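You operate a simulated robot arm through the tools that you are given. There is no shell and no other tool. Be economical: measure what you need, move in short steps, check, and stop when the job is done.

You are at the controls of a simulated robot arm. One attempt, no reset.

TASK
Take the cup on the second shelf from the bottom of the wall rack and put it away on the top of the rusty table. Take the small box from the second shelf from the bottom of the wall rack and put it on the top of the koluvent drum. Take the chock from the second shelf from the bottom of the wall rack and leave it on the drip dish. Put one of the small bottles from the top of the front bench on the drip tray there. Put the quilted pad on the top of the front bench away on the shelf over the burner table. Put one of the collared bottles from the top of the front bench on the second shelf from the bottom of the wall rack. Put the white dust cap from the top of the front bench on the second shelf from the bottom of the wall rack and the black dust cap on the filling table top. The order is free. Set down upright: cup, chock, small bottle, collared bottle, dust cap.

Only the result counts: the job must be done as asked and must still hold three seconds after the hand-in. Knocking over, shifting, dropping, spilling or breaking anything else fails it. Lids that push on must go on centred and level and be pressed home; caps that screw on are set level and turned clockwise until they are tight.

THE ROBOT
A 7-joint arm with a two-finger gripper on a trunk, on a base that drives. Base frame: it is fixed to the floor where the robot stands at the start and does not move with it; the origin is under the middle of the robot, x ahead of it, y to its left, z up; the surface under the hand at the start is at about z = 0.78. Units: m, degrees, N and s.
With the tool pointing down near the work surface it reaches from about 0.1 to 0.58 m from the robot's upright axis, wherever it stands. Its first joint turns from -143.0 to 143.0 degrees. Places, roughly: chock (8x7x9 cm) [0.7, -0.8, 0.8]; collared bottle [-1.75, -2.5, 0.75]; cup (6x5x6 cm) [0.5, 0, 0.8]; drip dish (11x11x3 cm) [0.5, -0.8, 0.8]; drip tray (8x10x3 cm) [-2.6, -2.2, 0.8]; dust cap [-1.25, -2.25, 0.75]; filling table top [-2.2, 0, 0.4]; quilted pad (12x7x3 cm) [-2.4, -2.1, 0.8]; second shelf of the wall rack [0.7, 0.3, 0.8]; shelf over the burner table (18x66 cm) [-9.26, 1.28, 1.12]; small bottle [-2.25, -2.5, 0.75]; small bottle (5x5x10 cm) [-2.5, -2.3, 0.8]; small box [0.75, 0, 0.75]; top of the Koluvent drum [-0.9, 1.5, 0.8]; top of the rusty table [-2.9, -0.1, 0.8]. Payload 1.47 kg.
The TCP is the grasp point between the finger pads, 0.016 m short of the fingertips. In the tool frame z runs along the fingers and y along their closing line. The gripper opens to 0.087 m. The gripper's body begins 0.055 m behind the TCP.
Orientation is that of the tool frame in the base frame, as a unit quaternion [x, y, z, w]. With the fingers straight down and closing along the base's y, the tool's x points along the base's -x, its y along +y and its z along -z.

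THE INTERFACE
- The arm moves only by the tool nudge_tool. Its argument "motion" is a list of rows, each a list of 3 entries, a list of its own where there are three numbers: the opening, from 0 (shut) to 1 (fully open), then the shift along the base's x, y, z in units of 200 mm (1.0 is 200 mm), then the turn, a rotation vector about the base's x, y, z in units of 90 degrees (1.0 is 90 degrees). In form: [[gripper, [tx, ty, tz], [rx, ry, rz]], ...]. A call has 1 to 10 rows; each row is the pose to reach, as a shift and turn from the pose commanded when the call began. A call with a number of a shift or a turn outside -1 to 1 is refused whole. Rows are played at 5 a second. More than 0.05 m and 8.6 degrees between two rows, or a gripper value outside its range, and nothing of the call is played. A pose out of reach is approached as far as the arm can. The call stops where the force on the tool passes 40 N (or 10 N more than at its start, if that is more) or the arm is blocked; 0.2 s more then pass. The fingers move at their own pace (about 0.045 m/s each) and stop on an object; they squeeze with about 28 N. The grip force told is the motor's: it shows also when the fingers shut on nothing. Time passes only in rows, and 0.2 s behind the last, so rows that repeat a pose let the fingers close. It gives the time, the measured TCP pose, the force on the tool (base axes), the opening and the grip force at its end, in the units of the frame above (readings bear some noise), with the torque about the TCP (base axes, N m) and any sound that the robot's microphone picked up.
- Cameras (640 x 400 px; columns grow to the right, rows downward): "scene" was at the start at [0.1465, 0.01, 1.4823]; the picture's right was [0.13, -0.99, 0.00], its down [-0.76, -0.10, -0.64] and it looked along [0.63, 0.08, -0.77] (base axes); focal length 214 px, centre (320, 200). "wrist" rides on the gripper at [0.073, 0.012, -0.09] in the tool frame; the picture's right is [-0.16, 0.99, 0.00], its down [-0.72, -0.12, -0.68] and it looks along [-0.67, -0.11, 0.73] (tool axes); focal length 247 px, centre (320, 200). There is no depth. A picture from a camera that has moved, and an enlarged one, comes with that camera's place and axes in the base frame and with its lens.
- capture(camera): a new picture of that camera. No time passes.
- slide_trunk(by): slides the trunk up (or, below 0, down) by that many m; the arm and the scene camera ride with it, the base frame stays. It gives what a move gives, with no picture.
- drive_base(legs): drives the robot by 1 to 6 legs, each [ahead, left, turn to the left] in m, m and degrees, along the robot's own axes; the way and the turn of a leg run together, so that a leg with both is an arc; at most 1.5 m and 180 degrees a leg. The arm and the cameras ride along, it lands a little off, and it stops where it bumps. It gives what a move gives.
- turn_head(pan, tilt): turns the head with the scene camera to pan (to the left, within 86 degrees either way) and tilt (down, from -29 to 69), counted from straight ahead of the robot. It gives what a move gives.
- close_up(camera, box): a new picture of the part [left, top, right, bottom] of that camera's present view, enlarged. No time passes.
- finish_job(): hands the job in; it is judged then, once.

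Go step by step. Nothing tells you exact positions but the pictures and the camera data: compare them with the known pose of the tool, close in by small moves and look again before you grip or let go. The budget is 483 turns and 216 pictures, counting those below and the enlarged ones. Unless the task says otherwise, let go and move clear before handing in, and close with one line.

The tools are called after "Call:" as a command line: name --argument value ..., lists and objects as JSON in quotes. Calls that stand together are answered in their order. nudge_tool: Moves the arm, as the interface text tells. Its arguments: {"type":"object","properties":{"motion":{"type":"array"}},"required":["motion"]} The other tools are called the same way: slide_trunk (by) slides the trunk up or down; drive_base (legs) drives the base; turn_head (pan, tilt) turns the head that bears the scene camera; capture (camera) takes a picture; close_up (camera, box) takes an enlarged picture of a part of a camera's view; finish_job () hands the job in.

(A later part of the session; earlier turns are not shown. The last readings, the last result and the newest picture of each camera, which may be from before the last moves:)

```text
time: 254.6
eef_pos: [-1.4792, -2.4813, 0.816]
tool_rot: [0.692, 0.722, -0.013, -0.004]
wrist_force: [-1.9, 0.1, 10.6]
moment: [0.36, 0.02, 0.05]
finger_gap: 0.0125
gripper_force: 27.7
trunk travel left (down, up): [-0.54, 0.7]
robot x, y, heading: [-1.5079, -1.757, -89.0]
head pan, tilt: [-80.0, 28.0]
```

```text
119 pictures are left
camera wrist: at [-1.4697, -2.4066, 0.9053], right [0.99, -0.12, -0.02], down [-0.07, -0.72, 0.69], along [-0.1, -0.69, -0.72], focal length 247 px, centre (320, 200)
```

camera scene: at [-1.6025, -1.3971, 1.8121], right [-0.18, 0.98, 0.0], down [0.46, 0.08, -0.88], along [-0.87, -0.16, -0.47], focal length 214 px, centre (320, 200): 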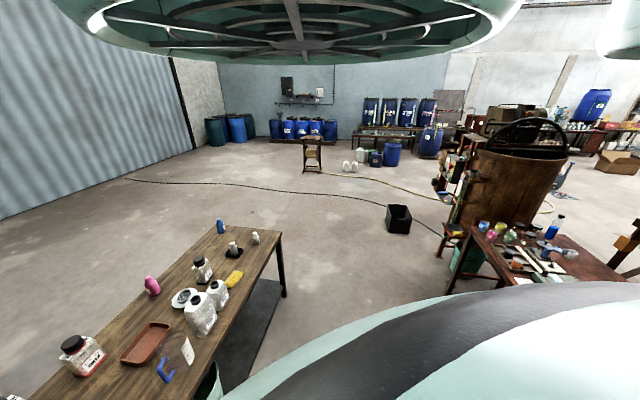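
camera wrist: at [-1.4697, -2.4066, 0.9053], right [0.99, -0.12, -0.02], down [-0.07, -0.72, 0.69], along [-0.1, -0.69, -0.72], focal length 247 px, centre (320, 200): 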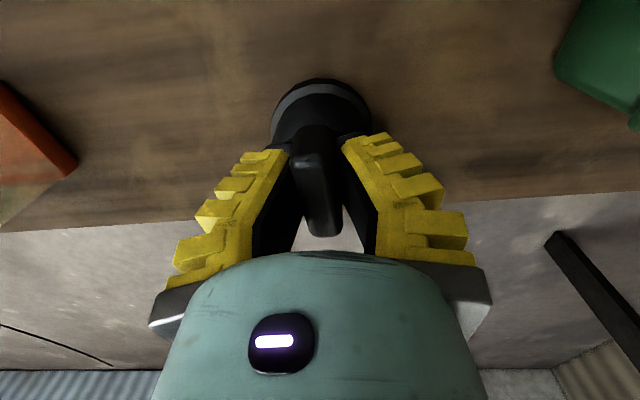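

Call:
slide_trunk --by 0.15

Call:
capture --camera "wrist"

```text
time: 256.4
eef_pos: [-1.4794, -2.4806, 0.9654]
tool_rot: [0.693, 0.721, -0.012, -0.005]
wrist_force: [0.2, -0.4, -0.1]
moment: [0.0, 0.01, 0.04]
finger_gap: 0.0077
gripper_force: 27.5
trunk travel left (down, up): [-0.69, 0.55]
robot x, y, heading: [-1.5081, -1.7626, -89.4]
head pan, tilt: [-80.0, 28.0]
```

```text
118 pictures are left
camera wrist: at [-1.469, -2.4051, 1.0538], right [0.99, -0.12, -0.02], down [-0.07, -0.72, 0.69], along [-0.1, -0.68, -0.72], focal length 247 px, centre (320, 200)
```

wrist: 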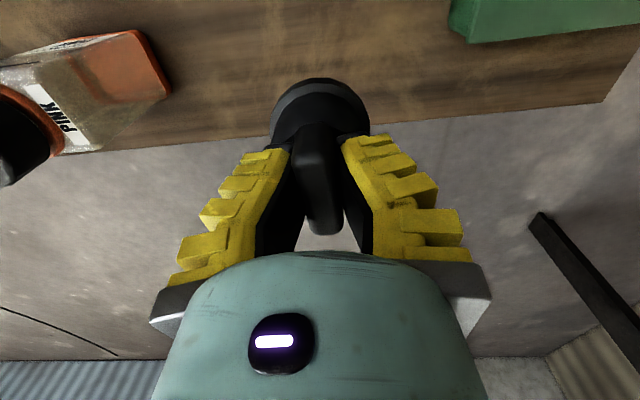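

Black cap held. Driving to the filling table.

Call:
drive_base --legs '[[-0.65, 0, 0], [0, 0, -90], [0, 0, -90], [0, 0.65, 0]]'

Call:
capture --camera "wrist"

Call:
capture --camera "scene"

```text
time: 270.8
eef_pos: [-2.2281, -0.4245, 0.9647]
tool_rot: [0.733, -0.68, 0.004, -0.013]
wrist_force: [0.4, -0.2, -0.1]
moment: [0.0, -0.02, 0.0]
finger_gap: 0.0076
gripper_force: 27.8
trunk travel left (down, up): [-0.69, 0.55]
robot x, y, heading: [-2.1749, -1.1376, 92.5]
head pan, tilt: [-80.0, 28.0]
```

```text
117 pictures are left
camera wrist: at [-2.2371, -0.4986, 1.054], right [-1.0, 0.08, -0.02], down [0.05, 0.72, 0.69], along [0.07, 0.69, -0.72], focal length 247 px, centre (320, 200)
```

wrist: 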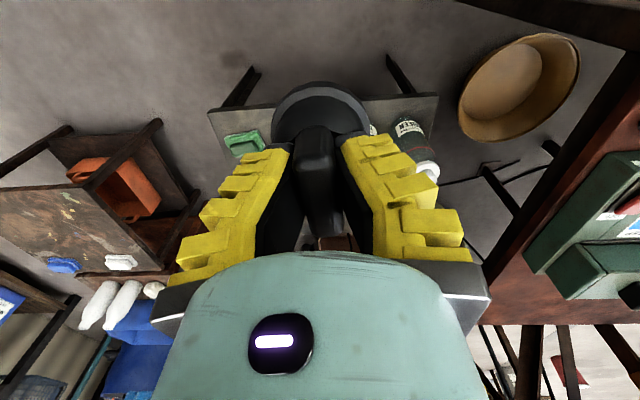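

```text
116 pictures are left
camera scene: at [-2.0867, -1.0504, 1.3791], right [0.22, -0.98, 0.0], down [-0.46, -0.1, -0.88], along [0.86, 0.19, -0.47], focal length 214 px, centre (320, 200)
```

scene: 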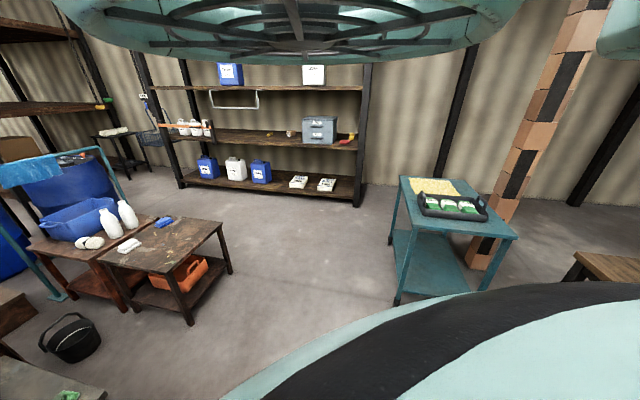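

Call:
drive_base --legs '[[0, -0.14, -2.5], [0.18, 0, 0]]'

Call:
capture --camera "wrist"

```text
time: 273.2
eef_pos: [-2.0625, -0.237, 0.9663]
tool_rot: [0.719, -0.695, 0.005, -0.012]
wrist_force: [-1.1, -0.6, -0.1]
moment: [-0.02, -0.04, -0.01]
finger_gap: 0.0074
gripper_force: 27.7
trunk travel left (down, up): [-0.69, 0.55]
robot x, y, heading: [-2.0374, -0.9568, 90.1]
head pan, tilt: [-80.0, 28.0]
```

```text
115 pictures are left
camera wrist: at [-2.0731, -0.3111, 1.0542], right [-0.99, 0.12, -0.02], down [0.08, 0.72, 0.69], along [0.1, 0.68, -0.72], focal length 247 px, centre (320, 200)
```

wrist: 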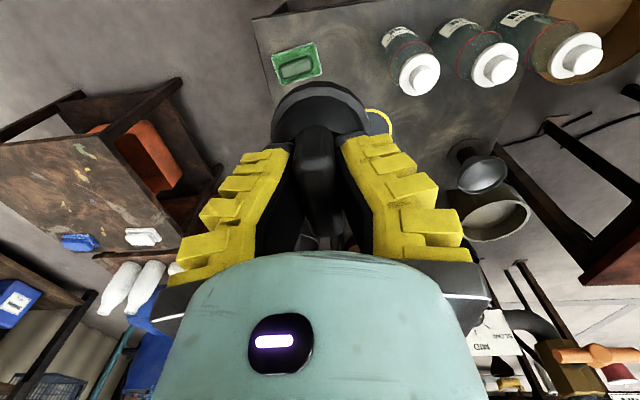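

Call:
nudge_tool --motion '[[0, [-0.13, 0, 0], [0, 0, 0]], [0, [-0.13, 0, 0], [0, 0, 0]]]'

Call:
drive_base --legs '[[0.09, 0, 0]]'

Call:
slide_trunk --by -0.3

Call:
capture --camera "wrist"

Call:
capture --camera "scene"

```text
time: 273.8
eef_pos: [-2.0878, -0.2376, 0.9655]
tool_rot: [0.719, -0.695, 0.005, -0.012]
wrist_force: [0.2, -0.2, -0.5]
moment: [0.02, -0.02, -0.02]
finger_gap: 0.0078
gripper_force: 27.5
trunk travel left (down, up): [-0.69, 0.55]
robot x, y, heading: [-2.0346, -0.9583, 90.2]
head pan, tilt: [-80.0, 28.0]
```

```text
time: 274.9
eef_pos: [-2.0883, -0.148, 0.9643]
tool_rot: [0.718, -0.695, 0.005, -0.013]
wrist_force: [-0.2, 0.3, -0.8]
moment: [-0.02, -0.02, 0.0]
finger_gap: 0.0076
gripper_force: 28.4
trunk travel left (down, up): [-0.69, 0.55]
robot x, y, heading: [-2.0349, -0.8628, 90.2]
head pan, tilt: [-80.0, 28.0]
```

```text
time: 277.9
eef_pos: [-2.0873, -0.1474, 0.6665]
tool_rot: [0.719, -0.695, 0.005, -0.012]
wrist_force: [0.4, -0.4, -0.5]
moment: [0.01, 0.0, 0.0]
finger_gap: 0.0076
gripper_force: 27.7
trunk travel left (down, up): [-0.39, 0.85]
robot x, y, heading: [-2.0354, -0.8669, 90.2]
head pan, tilt: [-80.0, 28.0]
```

```text
114 pictures are left
camera wrist: at [-2.0989, -0.2213, 0.7544], right [-0.99, 0.13, -0.02], down [0.08, 0.72, 0.69], along [0.1, 0.68, -0.72], focal length 247 px, centre (320, 200)
```

wrist: 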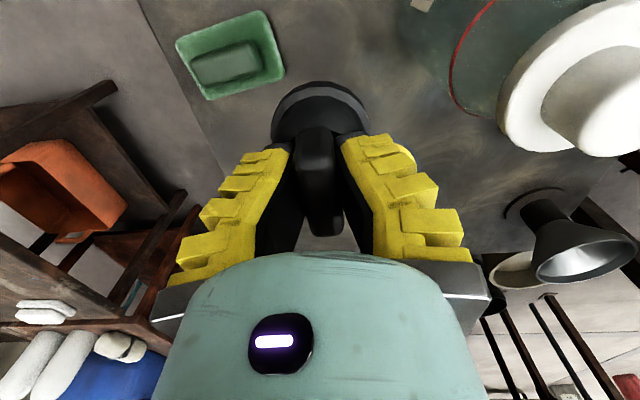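

```text
113 pictures are left
camera scene: at [-1.946, -0.7788, 1.0792], right [0.18, -0.98, 0.0], down [-0.46, -0.08, -0.88], along [0.87, 0.16, -0.47], focal length 214 px, centre (320, 200)
```

scene: 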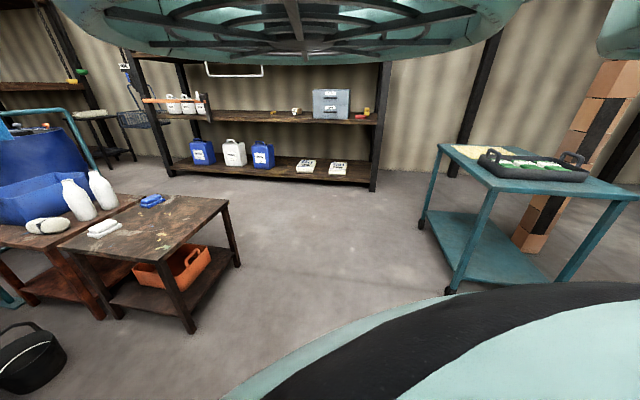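

Call:
slide_trunk --by -0.17

Call:
capture --camera "wrist"

```text
time: 279.7
eef_pos: [-2.088, -0.1407, 0.5072]
tool_rot: [0.719, -0.695, -0.002, -0.017]
wrist_force: [0.2, 0.9, 10.4]
moment: [-0.16, 0.04, -0.02]
finger_gap: 0.0114
gripper_force: 28.0
trunk travel left (down, up): [-0.224, 1.016]
robot x, y, heading: [-2.034, -0.867, 90.0]
head pan, tilt: [-80.0, 28.0]
stopped: the force on the tool passed its limit at 46 N (the readings are from after the stop); the commanded pose is now the measured one
```

```text
112 pictures are left
camera wrist: at [-2.0992, -0.2173, 0.5941], right [-0.99, 0.13, -0.02], down [0.08, 0.71, 0.7], along [0.1, 0.69, -0.71], focal length 247 px, centre (320, 200)
```

wrist: 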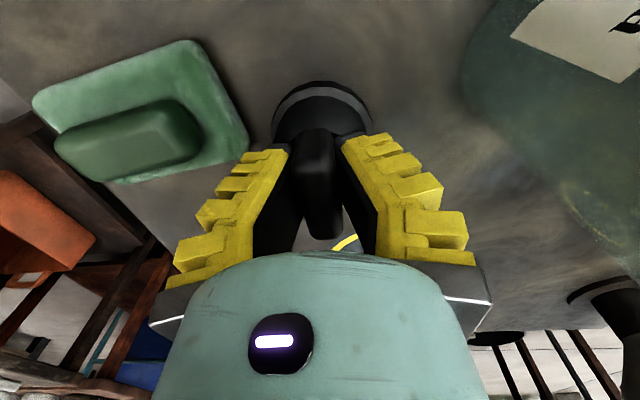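

The cap has reached the table at z≈0.45. Releasing.

Call:
nudge_tool --motion '[[0, [0, 0, 0.01], [0, 0, 0]], [0.2, [0, 0, 0.01], [0, 0, 0]], [0.4, [0, 0, 0.01], [0, 0, 0]], [0.5, [0, 0, 0.01], [0, 0, 0]], [0.5, [0, 0, 0.01], [0, 0, 0]]]'

Call:
slide_trunk --by 0.12

Call:
capture --camera "wrist"

```text
time: 280.9
eef_pos: [-2.0868, -0.1442, 0.5051]
tool_rot: [0.719, -0.695, 0.002, -0.015]
wrist_force: [0.8, -0.6, 4.9]
moment: [0.01, 0.14, 0.02]
finger_gap: 0.0499
gripper_force: 3.8
trunk travel left (down, up): [-0.224, 1.016]
robot x, y, heading: [-2.0373, -0.8666, 90.0]
head pan, tilt: [-80.0, 28.0]
```

```text
time: 282.4
eef_pos: [-2.0866, -0.1452, 0.6265]
tool_rot: [0.718, -0.695, 0.0, -0.015]
wrist_force: [-0.2, -0.5, 0.2]
moment: [-0.02, 0.01, -0.01]
finger_gap: 0.0492
gripper_force: 3.7
trunk travel left (down, up): [-0.344, 0.896]
robot x, y, heading: [-2.0374, -0.868, 90.1]
head pan, tilt: [-80.0, 28.0]
```

```text
111 pictures are left
camera wrist: at [-2.0986, -0.2202, 0.7138], right [-0.99, 0.13, -0.02], down [0.08, 0.71, 0.7], along [0.1, 0.69, -0.72], focal length 247 px, centre (320, 200)
```

wrist: 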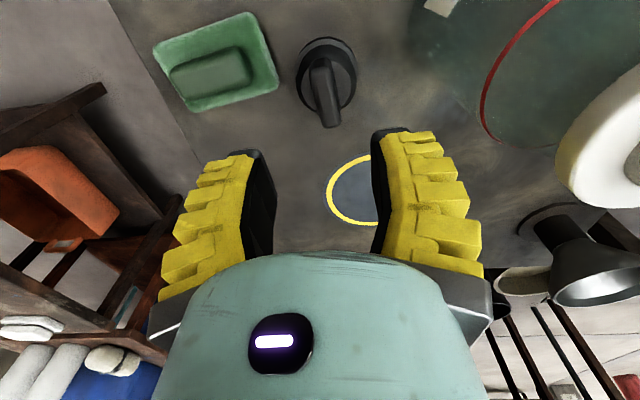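

The black cap is done. Back to the bench for the white dust cap.

Call:
slide_trunk --by 0.42

Call:
drive_base --legs '[[-0.26, 0, 0], [0, 0, 90], [0, 0, 89.8], [0, 0.62, 0]]'

Call:
drive_base --legs '[[0.3, 0, 0]]'

Call:
capture --camera "wrist"

```text
refused: 0.42 is not a number from -0.4 to 0.4
```

```text
time: 294.9
eef_pos: [-1.3802, -1.8527, 0.6247]
tool_rot: [0.702, 0.712, -0.014, 0.0]
wrist_force: [0.5, -0.5, 0.4]
moment: [0.01, 0.01, 0.03]
finger_gap: 0.049
gripper_force: 4.1
trunk travel left (down, up): [-0.344, 0.896]
robot x, y, heading: [-1.4163, -1.1303, -91.1]
head pan, tilt: [-80.0, 28.0]
```

```text
time: 296.1
eef_pos: [-1.3819, -1.9197, 0.627]
tool_rot: [0.706, 0.708, -0.002, -0.014]
wrist_force: [1.2, 26.5, 8.8]
moment: [-3.19, 0.12, -0.3]
finger_gap: 0.0489
gripper_force: 4.0
trunk travel left (down, up): [-0.344, 0.896]
robot x, y, heading: [-1.4198, -1.2134, -91.1]
head pan, tilt: [-80.0, 28.0]
stopped in leg 1: the force on the tool passed its limit at 279 N (the readings are from after the stop); the commanded pose is now the measured one
```

```text
110 pictures are left
camera wrist: at [-1.3686, -1.8475, 0.7177], right [0.99, -0.15, -0.03], down [-0.1, -0.74, 0.67], along [-0.12, -0.66, -0.74], focal length 247 px, centre (320, 200)
```

wrist: 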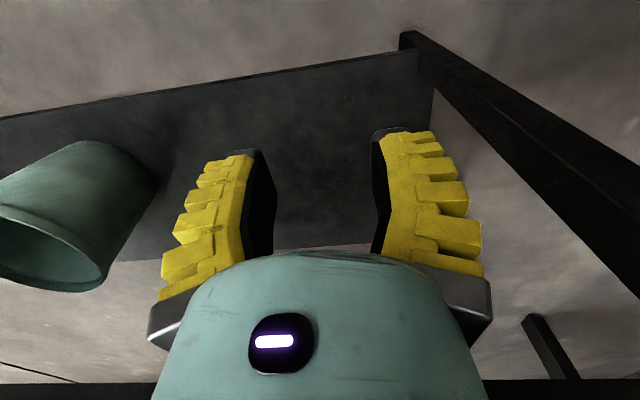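

A refused slide let the hand touch the bench edge. I'll back off, raise the trunk and inspect the bench.

Call:
drive_base --legs '[[-0.12, 0, 0]]'

Call:
slide_trunk --by 0.4

Call:
capture --camera "wrist"

Call:
capture --camera "scene"

```text
time: 296.9
eef_pos: [-1.3826, -1.9123, 0.6265]
tool_rot: [0.704, 0.71, -0.002, -0.015]
wrist_force: [0.0, -0.2, -0.4]
moment: [0.01, -0.01, 0.01]
finger_gap: 0.0493
gripper_force: 4.0
trunk travel left (down, up): [-0.344, 0.896]
robot x, y, heading: [-1.422, -1.1999, -91.0]
head pan, tilt: [-80.0, 28.0]
stopped in leg 1: the force on the tool passed its limit at 57 N (the readings are from after the stop); the commanded pose is now the measured one
```

```text
time: 297.4
eef_pos: [-1.3814, -1.9077, 0.6286]
tool_rot: [0.704, 0.71, 0.005, -0.021]
wrist_force: [0.7, 0.8, -1.6]
moment: [-0.03, -0.04, -0.03]
finger_gap: 0.0492
gripper_force: 3.8
trunk travel left (down, up): [-0.352, 0.888]
robot x, y, heading: [-1.4213, -1.1992, -91.2]
head pan, tilt: [-80.0, 28.0]
stopped: the force on the tool passed its limit at 58 N (the readings are from after the stop); the commanded pose is now the measured one
```

```text
109 pictures are left
camera wrist: at [-1.3693, -1.8379, 0.7217], right [0.99, -0.15, -0.03], down [-0.09, -0.75, 0.66], along [-0.12, -0.65, -0.75], focal length 247 px, centre (320, 200)
```

wrist: 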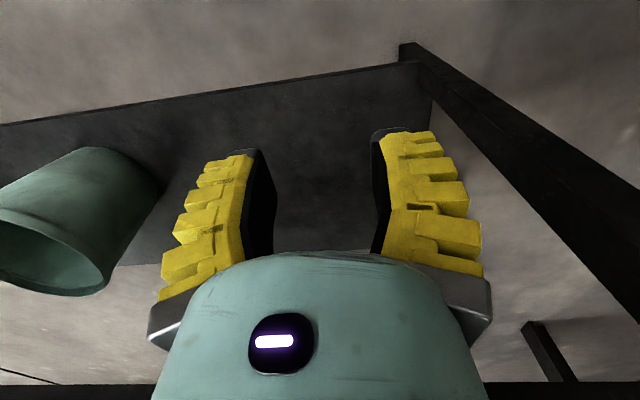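

```text
108 pictures are left
camera scene: at [-1.5095, -1.2834, 1.0415], right [-0.16, 0.99, 0.0], down [0.46, 0.07, -0.88], along [-0.87, -0.14, -0.47], focal length 214 px, centre (320, 200)
```

scene: 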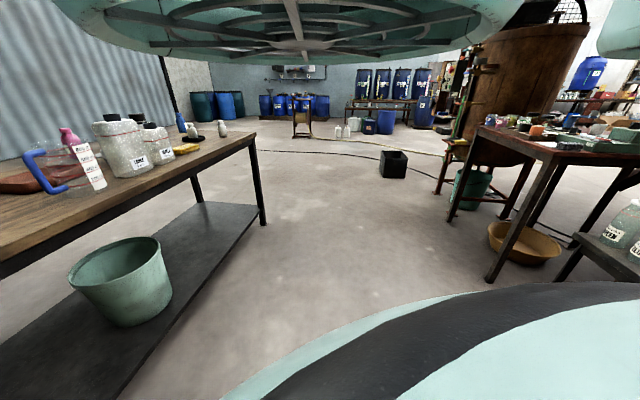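

Call:
drive_base --legs '[[-0.05, 0, 0]]'

```text
time: 298.2
eef_pos: [-1.3821, -1.8963, 0.6255]
tool_rot: [0.704, 0.71, 0.007, -0.023]
wrist_force: [-0.5, 0.6, -0.1]
moment: [-0.03, -0.01, 0.02]
finger_gap: 0.049
gripper_force: 3.8
trunk travel left (down, up): [-0.352, 0.888]
robot x, y, heading: [-1.4163, -1.1896, -91.0]
head pan, tilt: [-80.0, 28.0]
stopped in leg 1: the force on the tool passed its limit at 55 N (the readings are from after the stop); the commanded pose is now the measured one
```

Call:
nudge_tool --motion '[[0.56, [0, 0.1, 0], [0, 0, 0]], [0.56, [0, 0.2, 0], [0, 0, 0]], [0.56, [0, 0.3, 0], [0, 0, 0]], [0.56, [0, 0.4, 0], [0, 0, 0]]]'

Call:
capture --camera "wrist"

```text
time: 299.2
eef_pos: [-1.3837, -1.8173, 0.6273]
tool_rot: [0.703, 0.711, 0.007, -0.023]
wrist_force: [-0.5, 0.3, -0.3]
moment: [0.0, -0.03, -0.01]
finger_gap: 0.0538
gripper_force: 4.0
trunk travel left (down, up): [-0.352, 0.888]
robot x, y, heading: [-1.414, -1.1941, -90.9]
head pan, tilt: [-80.0, 28.0]
```

```text
107 pictures are left
camera wrist: at [-1.3703, -1.747, 0.7203], right [0.99, -0.15, -0.03], down [-0.09, -0.75, 0.65], along [-0.12, -0.64, -0.76], focal length 247 px, centre (320, 200)
```

wrist: 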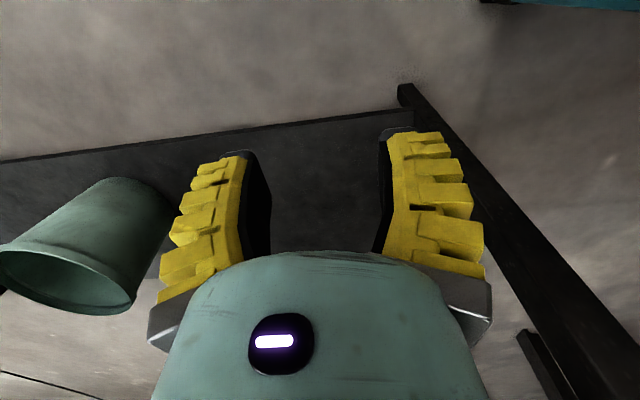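

Call:
drive_base --legs '[[-0.1, 0, 0]]'

```text
time: 300.3
eef_pos: [-1.3804, -1.7157, 0.6276]
tool_rot: [0.703, 0.711, 0.007, -0.023]
wrist_force: [0.4, -0.7, 0.1]
moment: [0.0, 0.0, 0.02]
finger_gap: 0.0539
gripper_force: 3.4
trunk travel left (down, up): [-0.352, 0.888]
robot x, y, heading: [-1.4149, -1.0899, -90.9]
head pan, tilt: [-80.0, 28.0]
```

Free. Now raise the trunk and check the bench.

Call:
slide_trunk --by 0.4

Call:
capture --camera "scene"

Call:
capture --camera "wrist"

```text
time: 304.1
eef_pos: [-1.38, -1.7159, 1.0274]
tool_rot: [0.703, 0.711, 0.007, -0.023]
wrist_force: [0.0, 0.2, -0.4]
moment: [0.04, -0.02, 0.0]
finger_gap: 0.0543
gripper_force: 3.7
trunk travel left (down, up): [-0.752, 0.488]
robot x, y, heading: [-1.4186, -1.0892, -90.8]
head pan, tilt: [-80.0, 28.0]
```

```text
106 pictures are left
camera scene: at [-1.5076, -1.1739, 1.4412], right [-0.16, 0.99, 0.0], down [0.46, 0.07, -0.88], along [-0.87, -0.14, -0.47], focal length 214 px, centre (320, 200)
```

scene: 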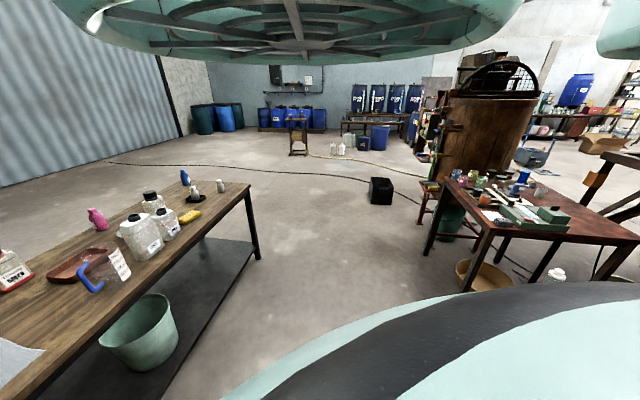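

```text
105 pictures are left
camera wrist: at [-1.3676, -1.647, 1.1204], right [0.99, -0.15, -0.03], down [-0.09, -0.75, 0.65], along [-0.12, -0.64, -0.76], focal length 247 px, centre (320, 200)
```

wrist: 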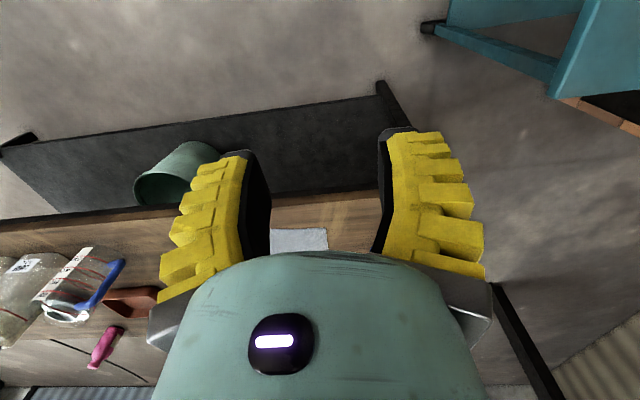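

Everything on the bench still stands and its edge is unchanged. I'll level the tool, shift it toward the white cap's x and drive forward above it.

Call:
nudge_tool --motion '[[1, [0.2, 0, 0], [-0.027, -0.015, 0]], [1, [0.4, 0, 0], [-0.027, -0.015, 0]], [1, [0.6, 0, 0], [-0.027, -0.015, 0]], [1, [0.7, 0, 0], [-0.027, -0.015, 0]], [1, [0.7, 0, 0], [-0.027, -0.015, 0]]]'

Call:
drive_base --legs '[[0.42, 0, 0]]'

Call:
capture --camera "wrist"

```text
time: 305.4
eef_pos: [-1.24, -1.7169, 1.0272]
tool_rot: [0.703, 0.711, -0.001, 0.001]
wrist_force: [-0.5, 0.5, -0.3]
moment: [-0.02, 0.0, 0.02]
finger_gap: 0.087
gripper_force: 0.0
trunk travel left (down, up): [-0.752, 0.488]
robot x, y, heading: [-1.415, -1.0897, -90.6]
head pan, tilt: [-80.0, 28.0]
```

```text
time: 308.0
eef_pos: [-1.2546, -2.1431, 1.0272]
tool_rot: [0.706, 0.708, 0.0, 0.001]
wrist_force: [0.3, 0.1, 0.1]
moment: [-0.02, 0.0, 0.01]
finger_gap: 0.0871
gripper_force: 0.1
trunk travel left (down, up): [-0.752, 0.488]
robot x, y, heading: [-1.4251, -1.5154, -91.5]
head pan, tilt: [-80.0, 28.0]
```

```text
104 pictures are left
camera wrist: at [-1.2441, -2.0706, 1.1178], right [0.99, -0.16, 0.0], down [-0.12, -0.72, 0.68], along [-0.11, -0.67, -0.73], focal length 247 px, centre (320, 200)
```

wrist: 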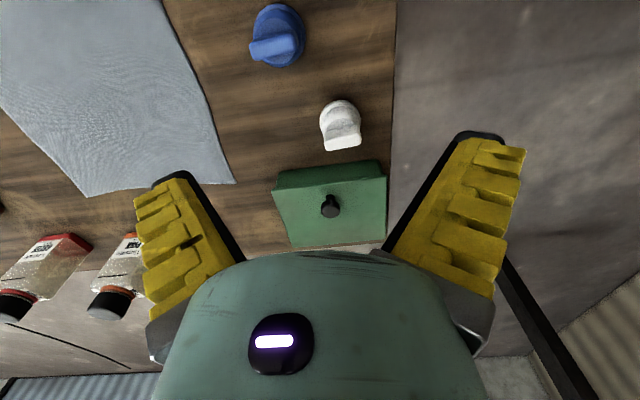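

Call:
close_up --camera "wrist" --box '[240, 70, 440, 195]'

```text
3.20 times, centred on (340, 132) of wrist
camera zoom: at [-1.2441, -2.0706, 1.1178], right [0.99, -0.16, 0.0], down [-0.12, -0.72, 0.68], along [-0.11, -0.67, -0.73], focal length 790 px, centre (256, 416)
```

zoom: 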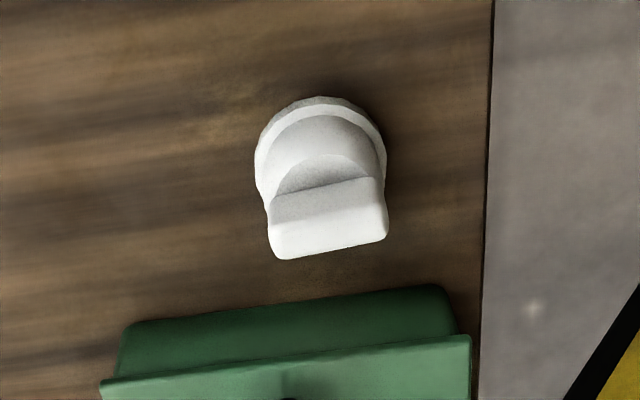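

The white cap's bar runs along x, so I'll rotate the tool 90° to grip its faces.

Call:
nudge_tool --motion '[[1, [0.02, -0.1, 0], [0, 0, 0.09]], [1, [0.04, -0.2, 0], [0, 0, 0.18]], [1, [0.07, -0.3, 0], [0, 0, 0.27]], [1, [0.07, -0.4, 0], [0, 0, 0.36]], [1, [0.07, -0.47, 0], [0, 0, 0.45]], [1, [0.07, -0.47, 0], [0, 0, 0.54]], [1, [0.07, -0.47, 0], [0, 0, 0.63]], [1, [0.07, -0.47, 0], [0, 0, 0.72]], [1, [0.07, -0.47, 0], [0, 0, 0.81]], [1, [0.07, -0.47, 0], [0, 0, 0.9]]]'

Call:
capture --camera "wrist"

```text
time: 310.2
eef_pos: [-1.2612, -2.2096, 1.0415]
tool_rot: [0.099, 0.995, -0.002, 0.003]
wrist_force: [1.1, -0.5, 0.9]
moment: [0.08, 0.01, -0.03]
finger_gap: 0.087
gripper_force: 0.0
out of reach, approached as far as the arm can: row 4, 5, 6, 7, 8, 9, 10
trunk travel left (down, up): [-0.752, 0.488]
robot x, y, heading: [-1.4253, -1.519, -91.5]
head pan, tilt: [-80.0, 28.0]
```

```text
102 pictures are left
camera wrist: at [-1.3308, -2.1828, 1.1299], right [0.35, 0.94, 0.0], down [0.68, -0.25, 0.68], along [0.64, -0.24, -0.73], focal length 247 px, centre (320, 200)
```

wrist: 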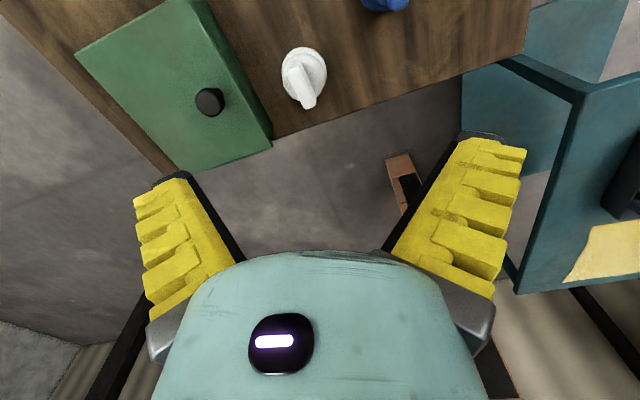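

Call:
drive_base --legs '[[0.05, 0, 0]]'

Call:
nudge_tool --motion '[[1, [0.1, 0.06, -0.1], [0, 0, 0.06]], [1, [0.1, 0.11, -0.3], [0, 0, 0.126]], [1, [0.1, 0.11, -0.5], [0, 0, 0.126]], [1, [0.1, 0.11, -0.5], [0, 0, 0.126]]]'

Call:
capture --camera "wrist"

```text
time: 311.1
eef_pos: [-1.2633, -2.2569, 1.037]
tool_rot: [0.101, 0.995, 0.0, 0.001]
wrist_force: [-0.6, -0.1, -0.2]
moment: [0.0, -0.02, 0.02]
finger_gap: 0.0872
gripper_force: 0.0
trunk travel left (down, up): [-0.752, 0.488]
robot x, y, heading: [-1.4272, -1.5579, -91.5]
head pan, tilt: [-80.0, 28.0]
```

```text
time: 312.1
eef_pos: [-1.2434, -2.234, 0.9363]
tool_rot: [0.002, 1.0, 0.0, 0.001]
wrist_force: [-0.2, 0.7, 0.6]
moment: [0.01, -0.02, 0.01]
finger_gap: 0.087
gripper_force: 0.0
trunk travel left (down, up): [-0.752, 0.488]
robot x, y, heading: [-1.4304, -1.5629, -91.6]
head pan, tilt: [-80.0, 28.0]
```

```text
101 pictures are left
camera wrist: at [-1.3171, -2.2214, 1.0254], right [0.16, 0.99, 0.0], down [0.72, -0.12, 0.68], along [0.67, -0.11, -0.73], focal length 247 px, centre (320, 200)
```

wrist: 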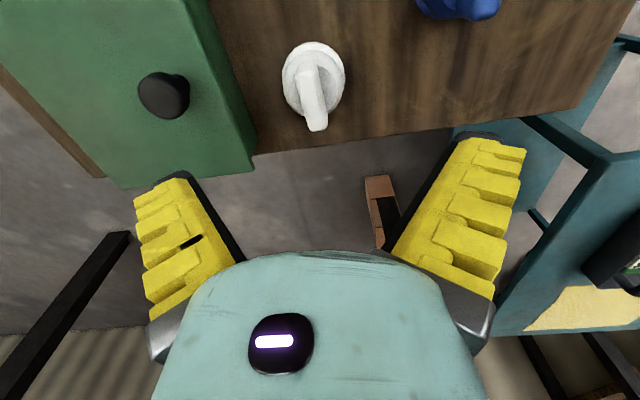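

Call:
nudge_tool --motion '[[0.6, [0.01, -0.03, 0], [0, 0, 0]], [0.6, [0.01, -0.03, 0], [0, 0, 0]], [0.6, [0.01, -0.03, 0], [0, 0, 0]]]'

Call:
slide_trunk --by -0.08

Call:
capture --camera "wrist"

```text
time: 312.9
eef_pos: [-1.242, -2.239, 0.9366]
tool_rot: [0.002, 1.0, 0.0, 0.001]
wrist_force: [-0.3, -0.3, 0.2]
moment: [-0.02, -0.01, 0.02]
finger_gap: 0.0573
gripper_force: 3.4
trunk travel left (down, up): [-0.752, 0.488]
robot x, y, heading: [-1.4267, -1.5603, -91.5]
head pan, tilt: [-80.0, 28.0]
```

```text
time: 314.1
eef_pos: [-1.2432, -2.239, 0.8567]
tool_rot: [0.002, 1.0, 0.0, 0.001]
wrist_force: [0.9, -0.3, 0.0]
moment: [-0.01, 0.01, -0.03]
finger_gap: 0.0572
gripper_force: 4.0
trunk travel left (down, up): [-0.672, 0.568]
robot x, y, heading: [-1.4256, -1.5681, -91.5]
head pan, tilt: [-80.0, 28.0]
```

```text
100 pictures are left
camera wrist: at [-1.3157, -2.2265, 0.9472], right [0.16, 0.99, 0.0], down [0.72, -0.12, 0.68], along [0.67, -0.11, -0.73], focal length 247 px, centre (320, 200)
```

wrist: 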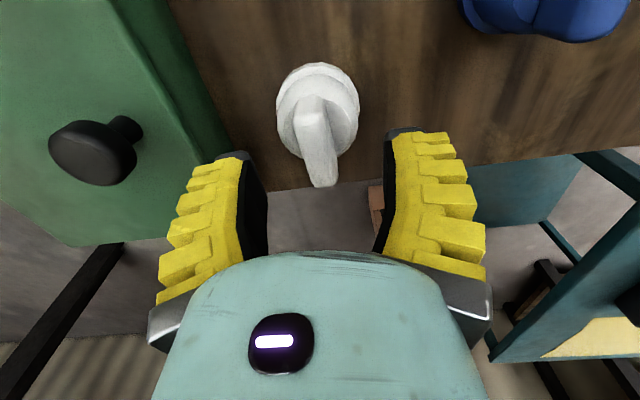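

Call:
slide_trunk --by -0.04

Call:
nudge_tool --motion '[[0.3, [0, 0, 0], [0, 0, 0]], [0, [0, 0, 0], [0, 0, 0]], [0, [0, 0, 0], [0, 0, 0]], [0, [0, 0, 0], [0, 0, 0]], [0, [0, 0, 0], [0, 0, 0]]]'

Call:
capture --camera "wrist"

```text
time: 314.9
eef_pos: [-1.242, -2.2395, 0.8177]
tool_rot: [0.002, 1.0, 0.001, 0.001]
wrist_force: [-0.1, 0.5, 0.3]
moment: [0.0, 0.02, 0.02]
finger_gap: 0.0573
gripper_force: 3.8
trunk travel left (down, up): [-0.632, 0.608]
robot x, y, heading: [-1.4286, -1.5703, -91.6]
head pan, tilt: [-80.0, 28.0]
```

```text
time: 316.1
eef_pos: [-1.2411, -2.2379, 0.8167]
tool_rot: [0.002, 1.0, 0.0, 0.001]
wrist_force: [-1.1, 4.3, 10.4]
moment: [0.07, 0.15, -0.08]
finger_gap: 0.0122
gripper_force: 28.4
trunk travel left (down, up): [-0.632, 0.608]
robot x, y, heading: [-1.426, -1.5673, -91.4]
head pan, tilt: [-80.0, 28.0]
```

```text
99 pictures are left
camera wrist: at [-1.3156, -2.2269, 0.9079], right [0.16, 0.99, 0.0], down [0.72, -0.12, 0.68], along [0.67, -0.11, -0.73], focal length 247 px, centre (320, 200)
```

wrist: 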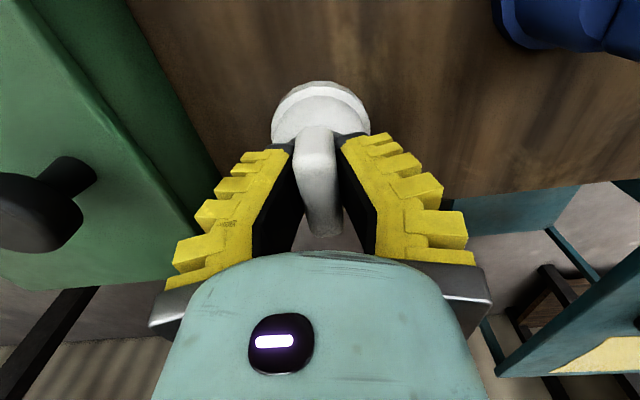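

White cap gripped. Lifting and driving to the rack.

Call:
slide_trunk --by 0.25

Call:
drive_base --legs '[[-0.77, 0, 0], [0, 0, 91.5], [0.85, 0, 0]]'

Call:
capture --camera "scene"

Call:
capture --camera "wrist"

```text
time: 318.7
eef_pos: [-1.2414, -2.2389, 1.067]
tool_rot: [0.003, 1.0, 0.001, 0.001]
wrist_force: [-0.2, 0.9, -0.7]
moment: [-0.01, -0.03, -0.02]
finger_gap: 0.0076
gripper_force: 28.2
trunk travel left (down, up): [-0.882, 0.358]
robot x, y, heading: [-1.4255, -1.5615, -91.5]
head pan, tilt: [-80.0, 28.0]
```

```text
time: 330.9
eef_pos: [0.1264, -0.6146, 1.0673]
tool_rot: [0.708, -0.706, -0.001, 0.001]
wrist_force: [0.2, 0.1, -0.6]
moment: [0.0, 0.0, 0.05]
finger_gap: 0.0078
gripper_force: 28.2
trunk travel left (down, up): [-0.882, 0.358]
robot x, y, heading: [-0.5434, -0.8052, -1.0]
head pan, tilt: [-80.0, 28.0]
```

```text
98 pictures are left
camera scene: at [-0.4604, -0.8959, 1.5713], right [-0.99, -0.16, 0.0], down [-0.07, 0.46, -0.88], along [0.14, -0.87, -0.47], focal length 214 px, centre (320, 200)
```

scene: 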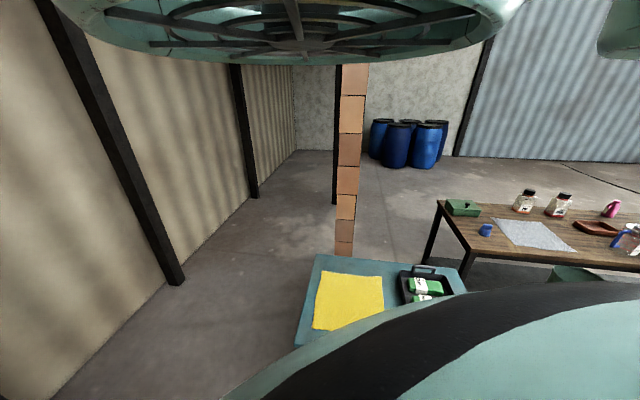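

```text
97 pictures are left
camera wrist: at [0.1156, -0.6871, 1.1569], right [-0.99, 0.15, 0.0], down [0.11, 0.72, 0.68], along [0.1, 0.67, -0.73], focal length 247 px, centre (320, 200)
```

wrist: 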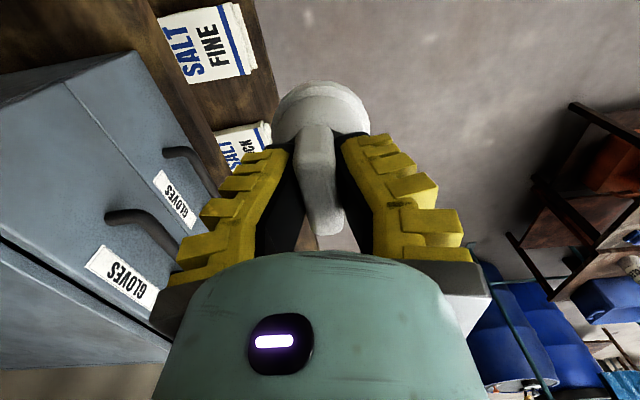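

Call:
drive_base --legs '[[0, 0.49, 0.8]]'

Call:
nudge_tool --motion '[[0, [0, 0, 0.15], [0, 0, 0]], [0, [0, 0, 0.3], [0, 0, 0]], [0, [0, 0, 0.3], [0, 0, 0]]]'

Call:
slide_trunk --by -0.22

Call:
capture --camera "wrist"

Call:
capture --camera "scene"

```text
time: 333.8
eef_pos: [0.1322, -0.1198, 1.0672]
tool_rot: [0.711, -0.703, -0.001, 0.001]
wrist_force: [0.3, -0.6, -0.5]
moment: [0.04, 0.01, -0.01]
finger_gap: 0.0077
gripper_force: 28.0
trunk travel left (down, up): [-0.882, 0.358]
robot x, y, heading: [-0.5373, -0.3155, -0.5]
head pan, tilt: [-80.0, 28.0]
```

```text
time: 334.6
eef_pos: [0.1317, -0.1206, 1.1257]
tool_rot: [0.712, -0.703, -0.001, 0.0]
wrist_force: [0.5, 0.3, -0.5]
moment: [-0.01, 0.0, -0.04]
finger_gap: 0.0075
gripper_force: 28.2
trunk travel left (down, up): [-0.882, 0.358]
robot x, y, heading: [-0.5383, -0.3169, -0.6]
head pan, tilt: [-80.0, 28.0]
```

```text
time: 336.9
eef_pos: [0.1334, -0.1194, 0.9059]
tool_rot: [0.711, -0.703, 0.0, 0.0]
wrist_force: [0.1, 0.4, 0.5]
moment: [-0.04, 0.03, 0.01]
finger_gap: 0.0076
gripper_force: 28.2
trunk travel left (down, up): [-0.662, 0.578]
robot x, y, heading: [-0.5381, -0.3139, -0.5]
head pan, tilt: [-80.0, 28.0]
```

```text
96 pictures are left
camera wrist: at [0.1214, -0.1928, 0.9963], right [-0.99, 0.15, 0.0], down [0.11, 0.72, 0.68], along [0.1, 0.67, -0.73], focal length 247 px, centre (320, 200)
```

wrist: 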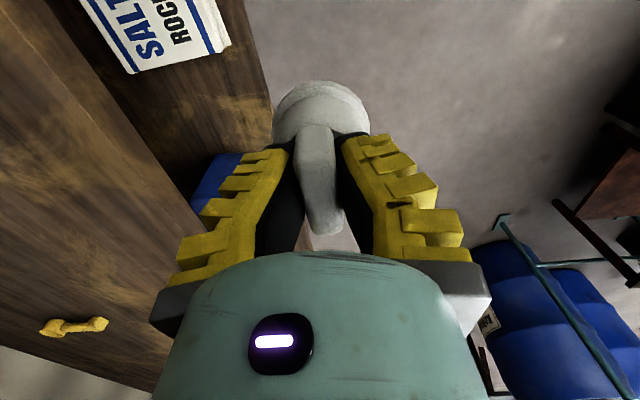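

```text
95 pictures are left
camera scene: at [-0.4529, -0.4071, 1.3513], right [-0.99, -0.16, 0.0], down [-0.08, 0.46, -0.88], along [0.15, -0.87, -0.47], focal length 214 px, centre (320, 200)
```

scene: 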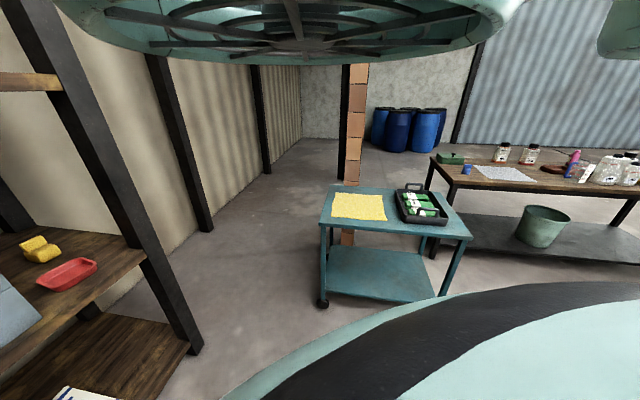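

Call:
drive_base --legs '[[0.29, 0, 0]]'

Call:
capture --camera "wrist"

```text
time: 338.9
eef_pos: [0.4281, -0.1257, 0.9055]
tool_rot: [0.71, -0.704, -0.001, 0.0]
wrist_force: [0.0, -0.2, -0.9]
moment: [0.02, -0.05, 0.01]
finger_gap: 0.0078
gripper_force: 28.0
trunk travel left (down, up): [-0.662, 0.578]
robot x, y, heading: [-0.2442, -0.3196, -0.7]
head pan, tilt: [-80.0, 28.0]
```

```text
94 pictures are left
camera wrist: at [0.4157, -0.1989, 0.9962], right [-0.99, 0.15, 0.0], down [0.11, 0.72, 0.68], along [0.1, 0.67, -0.73], focal length 247 px, centre (320, 200)
```

wrist: 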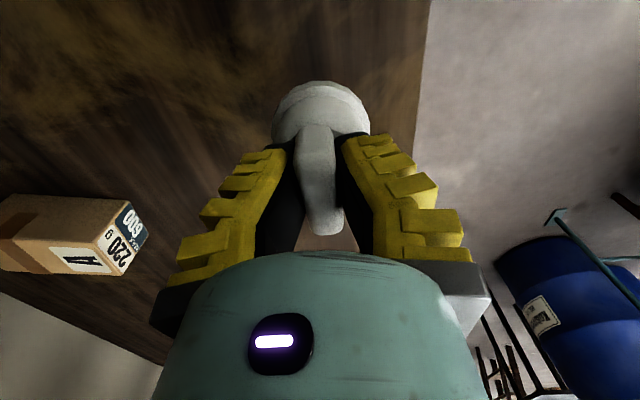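

Call:
slide_trunk --by -0.045

Call:
nudge_tool --motion '[[0, [0, 0, -0.03], [0, 0, 0]], [0, [0, 0, -0.05], [0, 0, 0]], [0, [0, 0, -0.07], [0, 0, 0]], [0, [0, 0, -0.09], [0, 0, 0]], [0, [0, 0, -0.11], [0, 0, 0]]]'

```text
time: 339.8
eef_pos: [0.428, -0.1271, 0.8609]
tool_rot: [0.709, -0.705, 0.0, -0.001]
wrist_force: [0.5, -0.5, -1.1]
moment: [-0.02, 0.0, 0.01]
finger_gap: 0.0076
gripper_force: 28.2
trunk travel left (down, up): [-0.617, 0.623]
robot x, y, heading: [-0.2459, -0.3191, -1.0]
head pan, tilt: [-80.0, 28.0]
```

```text
time: 341.0
eef_pos: [0.428, -0.1254, 0.8391]
tool_rot: [0.71, -0.704, -0.001, -0.001]
wrist_force: [-0.3, 0.0, 1.7]
moment: [-0.02, 0.0, -0.03]
finger_gap: 0.0078
gripper_force: 28.0
trunk travel left (down, up): [-0.617, 0.623]
robot x, y, heading: [-0.2462, -0.3196, -0.5]
head pan, tilt: [-80.0, 28.0]
```

Call:
nudge_tool --motion '[[0, [0, 0, -0.01], [0, 0, 0]], [0, [0, 0, -0.02], [0, 0, 0]]]'

```text
time: 341.6
eef_pos: [0.4288, -0.1248, 0.8376]
tool_rot: [0.709, -0.705, 0.0, -0.002]
wrist_force: [-5.2, -1.0, 16.3]
moment: [-0.08, 0.06, 0.0]
finger_gap: 0.015
gripper_force: 28.2
trunk travel left (down, up): [-0.617, 0.623]
robot x, y, heading: [-0.2451, -0.3208, -0.6]
head pan, tilt: [-80.0, 28.0]
```

Contact. Releasing and lifting.

Call:
nudge_tool --motion '[[0, [0, 0, 0.012], [0, 0, 0]], [0.2, [0, 0, 0.012], [0, 0, 0]], [0.4, [0, 0, 0.012], [0, 0, 0]], [0.6, [0, 0, 0.012], [0, 0, 0]], [0.6, [0, 0, 0.012], [0, 0, 0]]]'

Call:
slide_trunk --by 0.08

Call:
capture --camera "wrist"

```text
time: 342.8
eef_pos: [0.4257, -0.1263, 0.8383]
tool_rot: [0.709, -0.705, -0.001, -0.001]
wrist_force: [0.2, -0.4, -0.1]
moment: [0.05, -0.04, 0.0]
finger_gap: 0.0575
gripper_force: 3.5
trunk travel left (down, up): [-0.617, 0.623]
robot x, y, heading: [-0.2464, -0.3196, -1.0]
head pan, tilt: [-80.0, 28.0]
```

```text
time: 343.9
eef_pos: [0.4265, -0.1264, 0.9185]
tool_rot: [0.71, -0.705, -0.001, -0.001]
wrist_force: [0.9, -0.1, -0.1]
moment: [0.02, -0.03, 0.03]
finger_gap: 0.0573
gripper_force: 4.4
trunk travel left (down, up): [-0.697, 0.543]
robot x, y, heading: [-0.244, -0.3153, -0.8]
head pan, tilt: [-80.0, 28.0]
```

```text
93 pictures are left
camera wrist: at [0.4152, -0.1987, 1.0076], right [-0.99, 0.15, 0.0], down [0.11, 0.72, 0.68], along [0.1, 0.67, -0.73], focal length 247 px, centre (320, 200)
```

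wrist: 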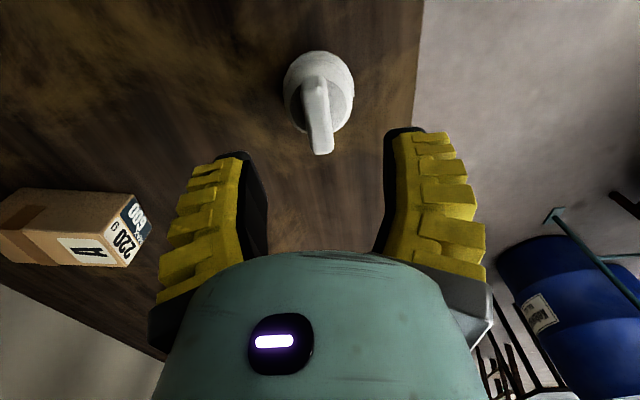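

White cap placed. Now the small box, about x 0.685–0.81, y -0.03–0.03, top z≈0.838. I'll back off and rotate the tool to its normal orientation.

Call:
drive_base --legs '[[-0.35, 0, 0]]'

Call:
nudge_tool --motion '[[1, [0, -0.1, 0], [0, 0, -0.09]], [1, [0, -0.2, 0], [0, 0, -0.18]], [1, [0, -0.3, 0], [0, 0, -0.27]], [1, [0, -0.4, 0], [0, 0, -0.36]], [1, [0, -0.5, 0], [0, 0, -0.45]], [1, [0, -0.6, 0], [0, 0, -0.54]], [1, [0, -0.7, 0], [0, 0, -0.63]], [1, [0, -0.75, 0], [0, 0, -0.72]], [1, [0, -0.75, 0], [0, 0, -0.81]], [1, [0, -0.75, 0], [0, 0, -0.9]]]'

Call:
nudge_tool --motion '[[1, [0, 0, 0.1], [0, 0, -0.09]], [1, [0, 0, 0.2], [0, 0, -0.105]], [1, [0, 0, 0.2], [0, 0, -0.105]]]'

```text
time: 346.2
eef_pos: [0.0769, -0.1225, 0.9184]
tool_rot: [0.709, -0.706, -0.001, -0.001]
wrist_force: [-0.4, 0.5, 0.6]
moment: [0.03, -0.01, -0.01]
finger_gap: 0.0573
gripper_force: 3.8
trunk travel left (down, up): [-0.697, 0.543]
robot x, y, heading: [-0.595, -0.3169, -0.9]
head pan, tilt: [-80.0, 28.0]
```

```text
time: 348.4
eef_pos: [0.0784, -0.2733, 0.9178]
tool_rot: [-0.079, 0.997, 0.002, 0.001]
wrist_force: [-0.7, 0.3, -0.5]
moment: [0.01, -0.03, 0.03]
finger_gap: 0.0868
gripper_force: 0.0
trunk travel left (down, up): [-0.697, 0.543]
robot x, y, heading: [-0.594, -0.3177, -0.9]
head pan, tilt: [-80.0, 28.0]
```

```text
time: 349.2
eef_pos: [0.0782, -0.273, 0.9583]
tool_rot: [0.003, 1.0, 0.0, 0.001]
wrist_force: [-0.5, -0.7, 0.4]
moment: [0.0, 0.0, -0.02]
finger_gap: 0.0871
gripper_force: 0.0
trunk travel left (down, up): [-0.697, 0.543]
robot x, y, heading: [-0.5976, -0.3174, -1.0]
head pan, tilt: [-80.0, 28.0]
```

Call:
drive_base --legs '[[0, 0.27, 0.9], [0.42, 0, 0]]'

Call:
capture --camera "wrist"

Call:
capture --camera "scene"

```text
time: 353.3
eef_pos: [0.5001, 0.0113, 0.9575]
tool_rot: [-0.009, 1.0, 0.001, 0.0]
wrist_force: [-0.7, -0.1, 0.1]
moment: [0.06, 0.02, -0.02]
finger_gap: 0.087
gripper_force: 0.0
trunk travel left (down, up): [-0.697, 0.543]
robot x, y, heading: [-0.1722, -0.0474, 0.3]
head pan, tilt: [-80.0, 28.0]
```

```text
92 pictures are left
camera wrist: at [0.4275, 0.0218, 1.0473], right [0.14, 0.99, 0.0], down [0.72, -0.1, 0.68], along [0.67, -0.1, -0.73], focal length 247 px, centre (320, 200)
```

wrist: 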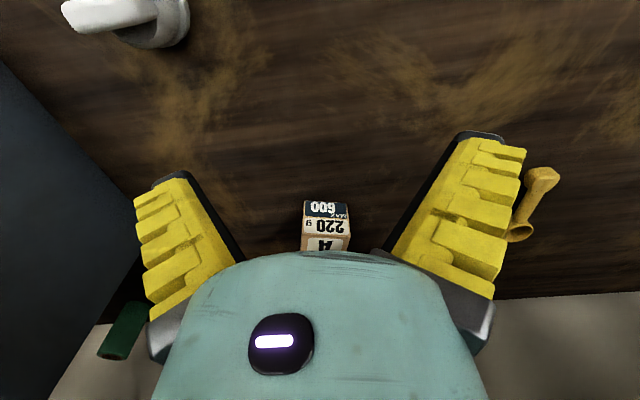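

```text
91 pictures are left
camera scene: at [-0.0841, -0.1337, 1.3863], right [-0.98, -0.18, 0.0], down [-0.08, 0.46, -0.88], along [0.16, -0.87, -0.47], focal length 214 px, centre (320, 200)
```

scene: 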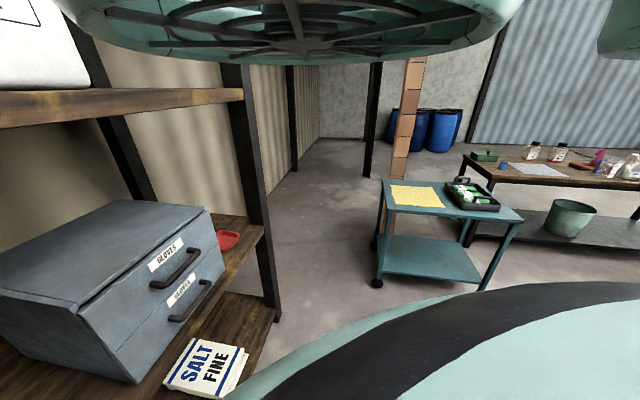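

Call:
nudge_tool --motion '[[1, [0.2, -0.08, 0], [0, 0, 0]], [1, [0.25, -0.08, 0], [0, 0, 0.007]], [1, [0.25, -0.08, 0], [0, 0, 0.007]]]'

Call:
drive_base --legs '[[0.11, 0, 0]]'

Call:
capture --camera "wrist"

```text
time: 354.1
eef_pos: [0.5512, -0.0052, 0.9579]
tool_rot: [-0.014, 1.0, 0.001, 0.0]
wrist_force: [-0.6, -0.3, 0.5]
moment: [0.04, 0.03, -0.02]
finger_gap: 0.0869
gripper_force: 0.1
trunk travel left (down, up): [-0.697, 0.543]
robot x, y, heading: [-0.1708, -0.0464, 0.2]
head pan, tilt: [-80.0, 28.0]
```

```text
time: 355.3
eef_pos: [0.6605, -0.0051, 0.9573]
tool_rot: [-0.014, 1.0, 0.001, 0.0]
wrist_force: [0.7, 0.1, 0.2]
moment: [0.02, 0.02, -0.01]
finger_gap: 0.0869
gripper_force: 0.0
trunk travel left (down, up): [-0.697, 0.543]
robot x, y, heading: [-0.0623, -0.0435, -0.0]
head pan, tilt: [-80.0, 28.0]
```

```text
90 pictures are left
camera wrist: at [0.5867, 0.0048, 1.0466], right [0.13, 0.99, 0.0], down [0.73, -0.1, 0.68], along [0.68, -0.09, -0.73], focal length 247 px, centre (320, 200)
```

wrist: 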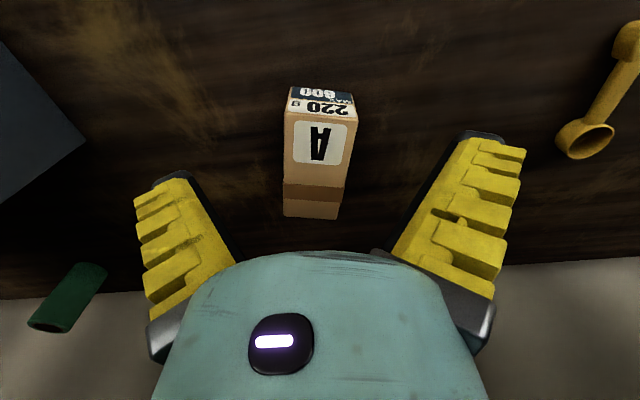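

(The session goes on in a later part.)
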